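You operate a simulated robot arm through the tools that you are given. There is no shell and no other tool. Be economical: measure what you need, move in short steps, check, and stop when the job is done.

You run a simulated robot arm. Do the job below in one go: nothing can be reset, and whatever is moved stays where it is left.

Task
Put the napkin ring on the brass plaque.

The check looks at the end state, three seconds after you hand in, the way a careful person would. Anything else that was tipped, shoved, dropped, spilled or broken makes it a failure. Flat cloth is picked up by pressing the open fingertips on it (5 to 10 N) and closing them slowly along it; thin cloth reads only 2 to 8 mm in the jaws.

Robot
A 7-joint arm with a two-finger parallel gripper, fixed in place. Base frame: the origin is at the foot of the arm, x ahead of it, y to its left, z up; the work surface is at about z = 0. Units: mm, degrees, N and s.
With the tool pointing down near the work surface it reaches from about 240 to 620 mm from the base axis. Its first joint turns from -66.0 to 66.0 degrees. Payload 2.6 kg.
The TCP is the grasp point between the finger pads, 30 mm short of the fingertips. In the tool frame z runs along the fingers and y along their closing line. The gripper opens to 94 mm. The fingers are 28 mm wide and 10 mm thick; the gripper's body (50 by 96 mm) begins 55 mm behind the TCP.
Orientation is that of the tool frame in the base frame, as a unit quaternion [x, y, z, w]. With the fingers straight down and closing along the base's y, the tool's x points along the base's -x, its y along +y and its z along -z.

Tools
- The arm moves only by the tool drive_tool. Its argument "targets" is a list of rows, each a list of 7 numbers: the shift along the tool's x, y, z in mm, then the turn, a rotation vector about the tool's x, y, z in degrees, then the finger opening in mm, from 0 to 94. In form: [[x, y, z, wx, wy, wz, grip], ...]. A call has 1 to 20 rows; each row shifts and turns the commanded pose from where the row before left it, along the tool's axes as they then stand. Rows are played at 5 a second. More than 50 mm and 8.6 degrees between two rows, or a gripper value outside its range, and nothing of the call is played. A pose out of reach is approached as far as the arm can. The call stops where the force on the tool passes 40 N (or 10 N more than at its start, if that is more) or the arm is blocked; 0.2 s more then pass. The fingers move at their own pace (about 72 mm/s each) and stop on an object; they squeeze with about 31 N. The grip force told is the motor's: it shows also when the fingers shut on nothing. Time passes only in rows, and 0.2 s behind the last, so rows that do not move let the fingers close. The reply holds the time, the measured pose of the TCP, the force on the tool along the base axes, the opening and the grip force, in the units named above and with some noise.
- Cameras (640 x 400 px; columns grow to the right, rows downward): "scene" is fixed at [13, 425.2, 566.3]; the picture's right is [-0.81, -0.58, 0.00], its down [-0.30, 0.41, -0.86] and it looks along [0.50, -0.70, -0.51] (base axes); focal length 316 px, centre (320, 200). "wrist" rides on the gripper at [-37, 0, -58] in the tool frame; the picture's right is [0.00, -1.00, 0.00], its down [0.97, 0.00, -0.24] and it looks along [0.24, 0.00, 0.97] (tool axes); focal length 218 px, centre (320, 200). There is no depth. A picture from a camera that has moved, and an enlarged one, comes with that camera's place and axes in the base frame and with its lens. The place of the scene camera against the robot may be out by one fixed shift of up to 25 mm in any direction.
- grab_frame(camera): a new picture of that camera. No time passes.
- enlarge(camera, box): a new picture of the part [left, top, right, bottom] of that camera's present view, enlarged. No time passes.
- sign_off(): hands the job in; it is judged then, once.

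Go step by step. Nothing tells you positions but the pictures and the camera data: compare them with the known pose of the tool, close in by small moves and look again before you grip or let go. The budget is 90 turns and 42 pictures, counting those below and the enlarged ones. Unless the task says otherwise, let go and move clear before handing in, and close with one line.

The tools are called after "Request:" as name(argument=value, ...) on one line, values as JSON. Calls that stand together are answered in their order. drive_tool: Moves the arm, as the interface text tells. Its arguments: {"type":"object","properties":{"targets":{"type":"array","items":{"type":"array","items":{"type":"number"}}}},"required":["targets"]} The other tools are called the same way: grab_frame (camera) takes a picture; enlarge (camera, box) takes an enlarged picture of a part of a camera's view; sign_off () hands the job in.

At the start:

```text
t: 0.0
position: [322.0, -130.8, 238.8]
orientation: [0.0, 1.0, 0.0, 0.001]
ft_force: [-0.2, 0.0, 0.0]
opening: 94.2
grasp_force: 0.1
```

scene: 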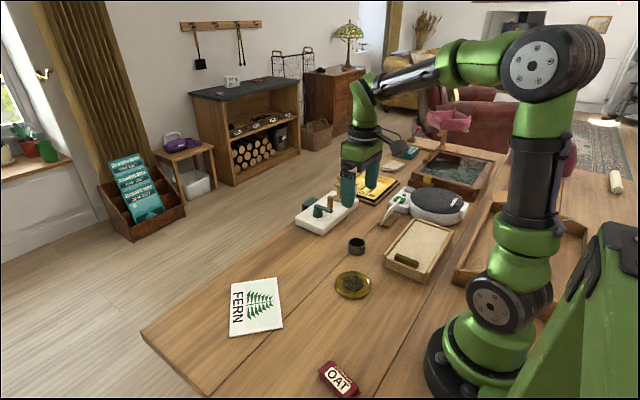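
wrist: 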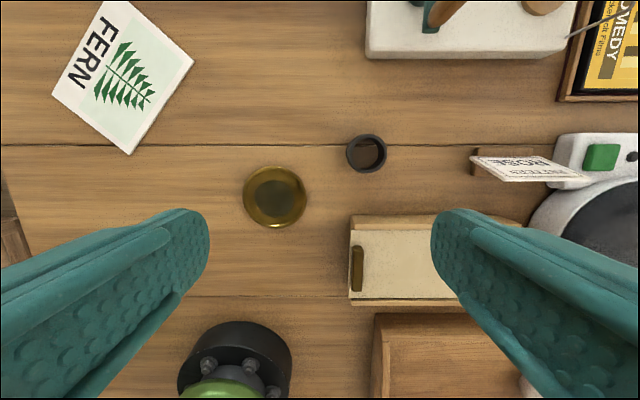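

I see the dark napkin ring near (350, -189) and the brass plaque near (292, -69). I'll look closer at both before moving.

Request:
enlarge(camera="scene", box=[300, 210, 460, 310])

Request:
enlarge(camera="wrist", box=[220, 100, 420, 240])

```text
4.00 times, centred on (380, 260) of scene
camera zoom: at [13.0, 425.2, 566.3], right [-0.81, -0.58, 0.0], down [-0.3, 0.41, -0.86], along [0.5, -0.7, -0.51], focal length 1264 px, centre (80, -40)
```

zoom: 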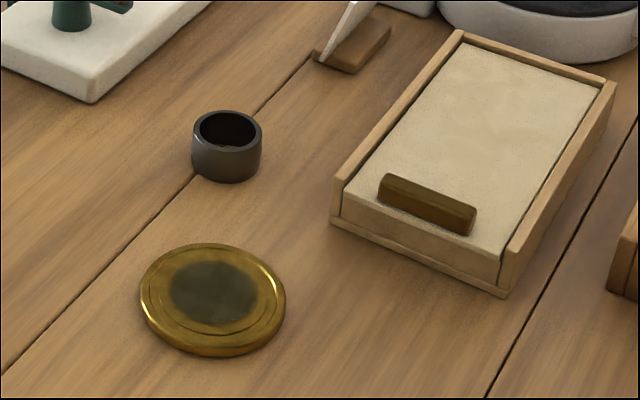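

```text
2.86 times, centred on (320, 170) of wrist
camera zoom: at [359.9, -131.8, 296.4], right [0.0, -1.0, 0.0], down [-0.97, 0.0, 0.24], along [-0.24, 0.0, -0.97], focal length 624 px, centre (320, 286)
```

zoom: 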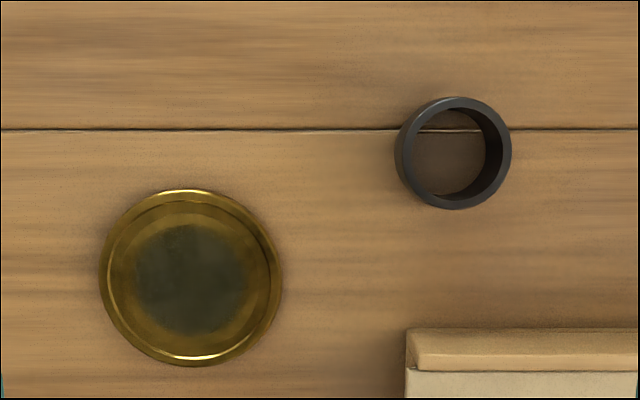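

The ring is about 47 mm wide and 30 mm tall, centred near (351, -189). The plaque is about 85 mm wide, centred near (293, -70). I'll move above the ring and look again.

Request:
drive_tool(targets=[[-10, -20, 0, 0, 0, 0, 80], [-10, -20, 0, 0, 0, 0, 80], [-9, -18, 0, 0, 0, 0, 80], [0, 0, 30, 0, 0, 0, 80], [0, 0, 30, 0, 0, 0, 80], [0, 0, 30, 0, 0, 0, 80], [0, 0, 20, 0, 0, 0, 80], [0, 0, 0, 0, 0, 0, 80]])

Request:
grab_frame(camera="wrist")

```text
t: 1.8
position: [351.2, -190.2, 129.1]
orientation: [0.0, 1.0, 0.0, 0.0]
ft_force: [0.1, -0.2, -0.1]
opening: 80.0
grasp_force: 0.1
```

```text
37 pictures are left
camera wrist: at [388.8, -190.1, 186.1], right [0.0, -1.0, 0.0], down [-0.97, 0.0, 0.24], along [-0.24, 0.0, -0.97], focal length 218 px, centre (320, 200)
```

wrist: 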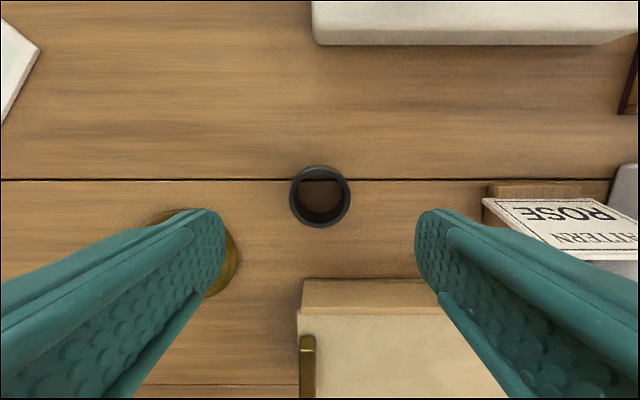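

The ring is centred between the fingers, at about (352, -190). I'll descend around it and then look before gripping.

Request:
drive_tool(targets=[[-1, 0, 25, 0, 0, 0, 80], [0, 0, 25, 0, 0, 0, 80], [0, 0, 20, 0, 0, 0, 80], [0, 0, 15, 0, 0, 0, 80], [0, 0, 8, 0, 0, 0, 80], [0, 0, 0, 0, 0, 0, 80]])

Request:
grab_frame(camera="wrist")

Request:
enlarge(camera="scene", box=[300, 190, 460, 290])

```text
t: 3.2
position: [352.1, -191.1, 36.2]
orientation: [0.0, 1.0, 0.0, 0.0]
ft_force: [0.0, -0.3, 0.2]
opening: 80.1
grasp_force: 0.0
```

```text
36 pictures are left
camera wrist: at [389.9, -189.8, 93.1], right [0.0, -1.0, 0.0], down [-0.97, 0.0, 0.24], along [-0.24, 0.0, -0.97], focal length 218 px, centre (320, 200)
```

wrist: 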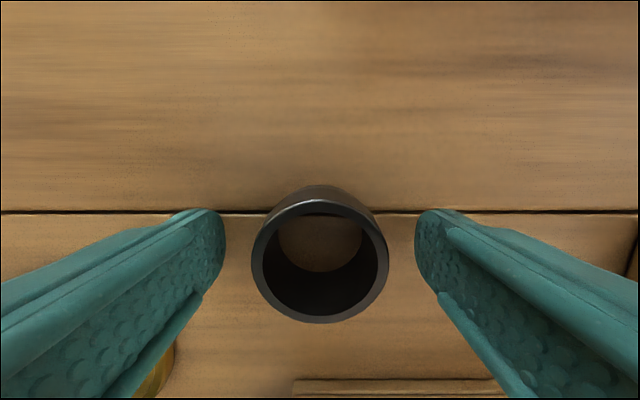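

```text
4.00 times, centred on (380, 240) of scene
camera zoom: at [13.0, 425.2, 566.3], right [-0.81, -0.58, 0.0], down [-0.3, 0.41, -0.86], along [0.5, -0.7, -0.51], focal length 1264 px, centre (80, 40)
```

zoom: 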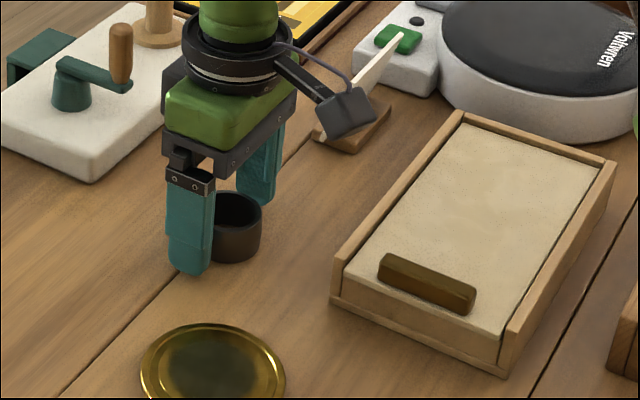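

The fingers straddle the ring evenly at the right height, so I'll close them on it.

Request:
drive_tool(targets=[[-1.5, 0, 0, 0, 0, 0, 65], [0, 0, 0, 0, 0, 0, 50], [0, 0, 0, 0, 0, 0, 40], [0, 0, 0, 0, 0, 0, 38], [0, 0, 0, 0, 0, 0, 38]])

```text
t: 4.4
position: [353.0, -190.1, 36.4]
orientation: [0.0, 1.0, 0.0, 0.0]
ft_force: [-0.2, -0.4, -0.6]
opening: 46.8
grasp_force: 31.4
```

The ring is gripped, with the jaws at 46.8 mm. I'll lift it and carry it over the plaque.

Request:
drive_tool(targets=[[0, 0, -10, 0, 0, 0, 38], [0, 0, -20, 0, 0, 0, 38], [0, 0, -25, 0, 0, 0, 38], [0, 0, -15, 0, 0, 0, 38], [12, 24, 0, 0, 0, 0, 38], [12, 24, 0, 0, 0, 0, 38], [12, 24, 0, 0, 0, 0, 38], [12, 24, 0, 0, 0, 0, 38], [12, 24, 0, 0, 0, 0, 38], [0, 0, 0, 0, 0, 0, 38], [0, 0, 0, 0, 0, 0, 38]])

Request:
grab_frame(camera="wrist")

Request:
enlarge(camera="scene", box=[280, 210, 440, 310])

```text
t: 6.8
position: [293.9, -69.7, 106.2]
orientation: [0.0, 1.0, 0.0, 0.0]
ft_force: [0.4, 1.1, -0.5]
opening: 47.1
grasp_force: 31.0
```

```text
34 pictures are left
camera wrist: at [331.0, -69.9, 163.7], right [0.0, -1.0, 0.0], down [-0.97, 0.0, 0.24], along [-0.24, 0.0, -0.97], focal length 218 px, centre (320, 200)
```

wrist: 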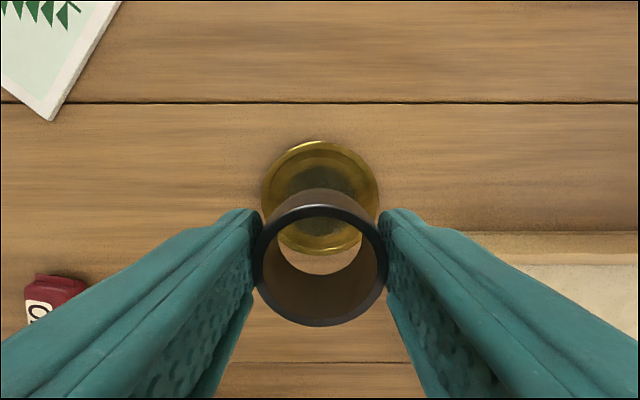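

```text
4.00 times, centred on (360, 260) of scene
camera zoom: at [13.0, 425.2, 566.3], right [-0.81, -0.58, 0.0], down [-0.3, 0.41, -0.86], along [0.5, -0.7, -0.51], focal length 1264 px, centre (160, -40)
```

zoom: 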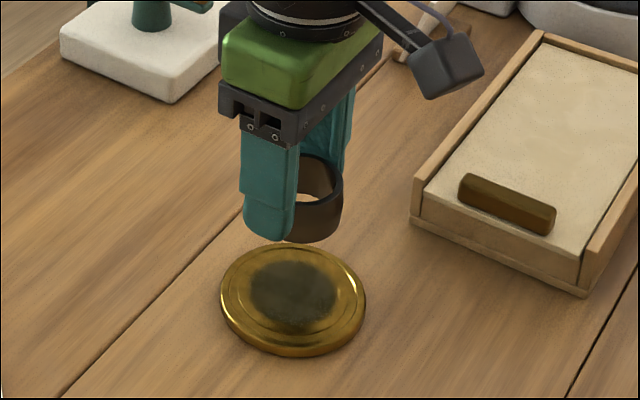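

The ring hangs directly above the plaque's centre, within about 1 mm. I'll lower it close, then approach contact in small steps.

Request:
drive_tool(targets=[[-1, 0, 20, 0, 0, 0, 38], [0, 0, 18, 0, 0, 0, 38], [0, 0, 12, 0, 0, 0, 38], [0, 0, 8, 0, 0, 0, 38], [0, 0, 0, 0, 0, 0, 38]])

Request:
enlarge(camera="scene", box=[312, 240, 392, 310])

```text
t: 8.0
position: [295.2, -69.4, 48.2]
orientation: [-0.001, 1.0, -0.001, 0.001]
ft_force: [0.5, 0.5, -0.3]
opening: 47.0
grasp_force: 30.6
```

```text
5.71 times, centred on (352, 275) of scene
camera zoom: at [13.0, 425.2, 566.3], right [-0.81, -0.58, 0.0], down [-0.3, 0.41, -0.86], along [0.5, -0.7, -0.51], focal length 1805 px, centre (137, -229)
```

zoom: 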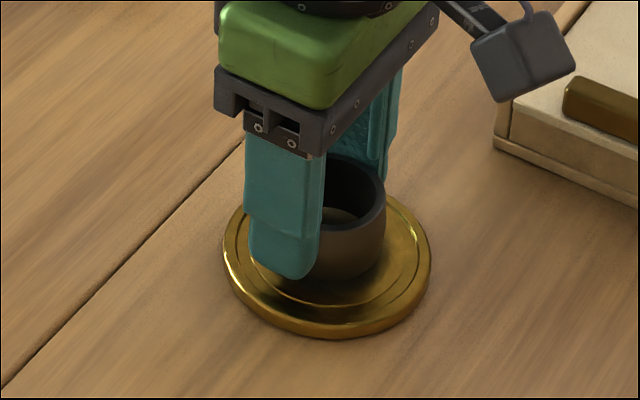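

The ring is a few millimetres above the plaque. I'll feel for contact.

Request:
drive_tool(targets=[[0, 0, 1, 0, 0, 0, 38], [0, 0, 1, 0, 0, 0, 38], [0, 0, 1, 0, 0, 0, 38], [0, 0, 0, 0, 0, 0, 38]])

```text
t: 9.0
position: [294.9, -71.0, 45.7]
orientation: [0.0, 1.0, 0.0, 0.001]
ft_force: [-0.3, -0.8, 5.2]
opening: 47.1
grasp_force: 31.4
```

The force rose to 5 N, so the ring is resting on the plaque. I'll open gently and only moderately.

Request:
drive_tool(targets=[[0, 0, 0, 0, 0, 0, 48], [0, 0, 0, 0, 0, 0, 52], [0, 0, 0, 0, 0, 0, 60], [0, 0, 0, 0, 0, 0, 72], [0, 0, 0, 0, 0, 0, 80], [0, 0, 0, 0, 0, 0, 80]])

Request:
grab_frame(camera="wrist")

```text
t: 10.4
position: [295.2, -69.8, 45.4]
orientation: [-0.001, 1.0, 0.0, 0.0]
ft_force: [0.3, -0.1, -0.5]
opening: 80.4
grasp_force: 0.0
```

```text
31 pictures are left
camera wrist: at [332.3, -69.8, 102.3], right [0.0, -1.0, 0.0], down [-0.97, 0.0, 0.24], along [-0.24, 0.0, -0.97], focal length 218 px, centre (320, 200)
```

wrist: 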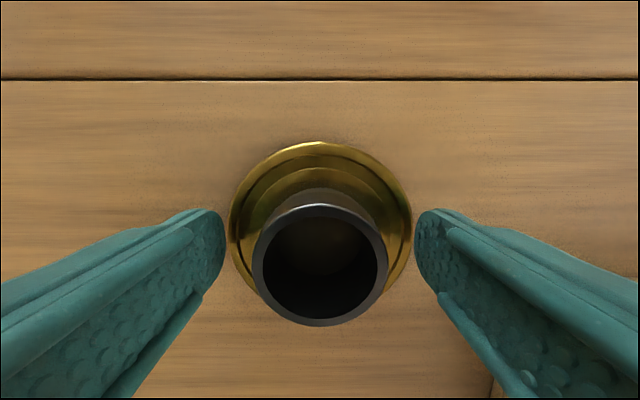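

The ring stands free on the plaque. I'll lift straight up and check.

Request:
drive_tool(targets=[[0, 0, -15, 0, 0, 0, 80], [0, 0, -30, 0, 0, 0, 80], [0, 0, -40, 0, 0, 0, 80], [0, 0, -40, 0, 0, 0, 80], [0, 0, -30, 0, 0, 0, 80], [0, 0, 0, 0, 0, 0, 80]])

Request:
grab_frame(camera="wrist")

Request:
enlarge(camera="scene", box=[280, 210, 440, 310])

```text
t: 11.8
position: [295.0, -69.1, 200.6]
orientation: [0.0, 1.0, 0.001, 0.0]
ft_force: [-0.1, 0.5, -0.5]
opening: 80.0
grasp_force: 0.0
```

```text
30 pictures are left
camera wrist: at [333.1, -69.3, 257.6], right [0.0, -1.0, 0.0], down [-0.97, 0.0, 0.24], along [-0.24, 0.0, -0.97], focal length 218 px, centre (320, 200)
```

wrist: 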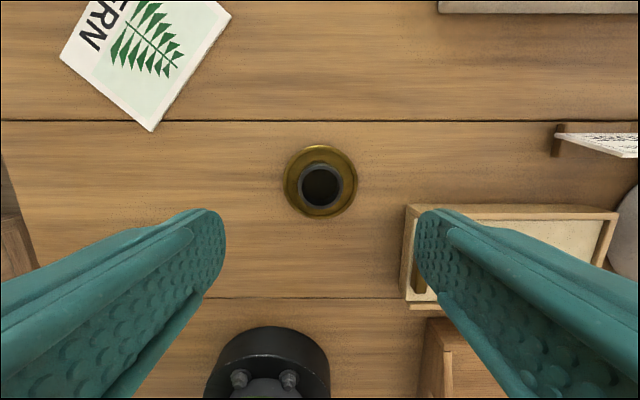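

```text
4.00 times, centred on (360, 260) of scene
camera zoom: at [13.0, 425.2, 566.3], right [-0.81, -0.58, 0.0], down [-0.3, 0.41, -0.86], along [0.5, -0.7, -0.51], focal length 1264 px, centre (160, -40)
```

zoom: 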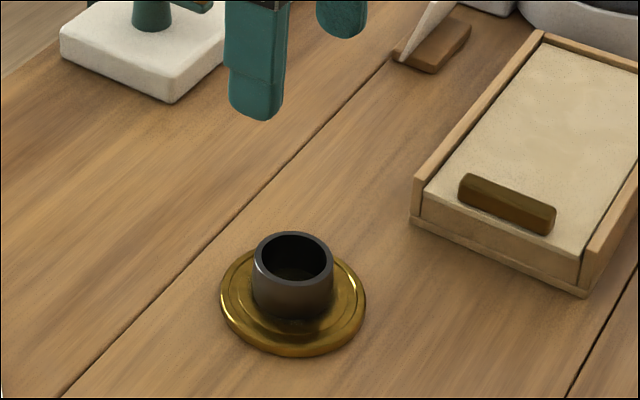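

The ring stands centred on the plaque, nothing else has moved and the arm is clear, so I'm handing in.

Request:
sign_off()

```text
The job is handed in.
```

The napkin ring is standing upright in the middle of the brass plaque; the gripper has let go and moved clear, and the job is handed in.
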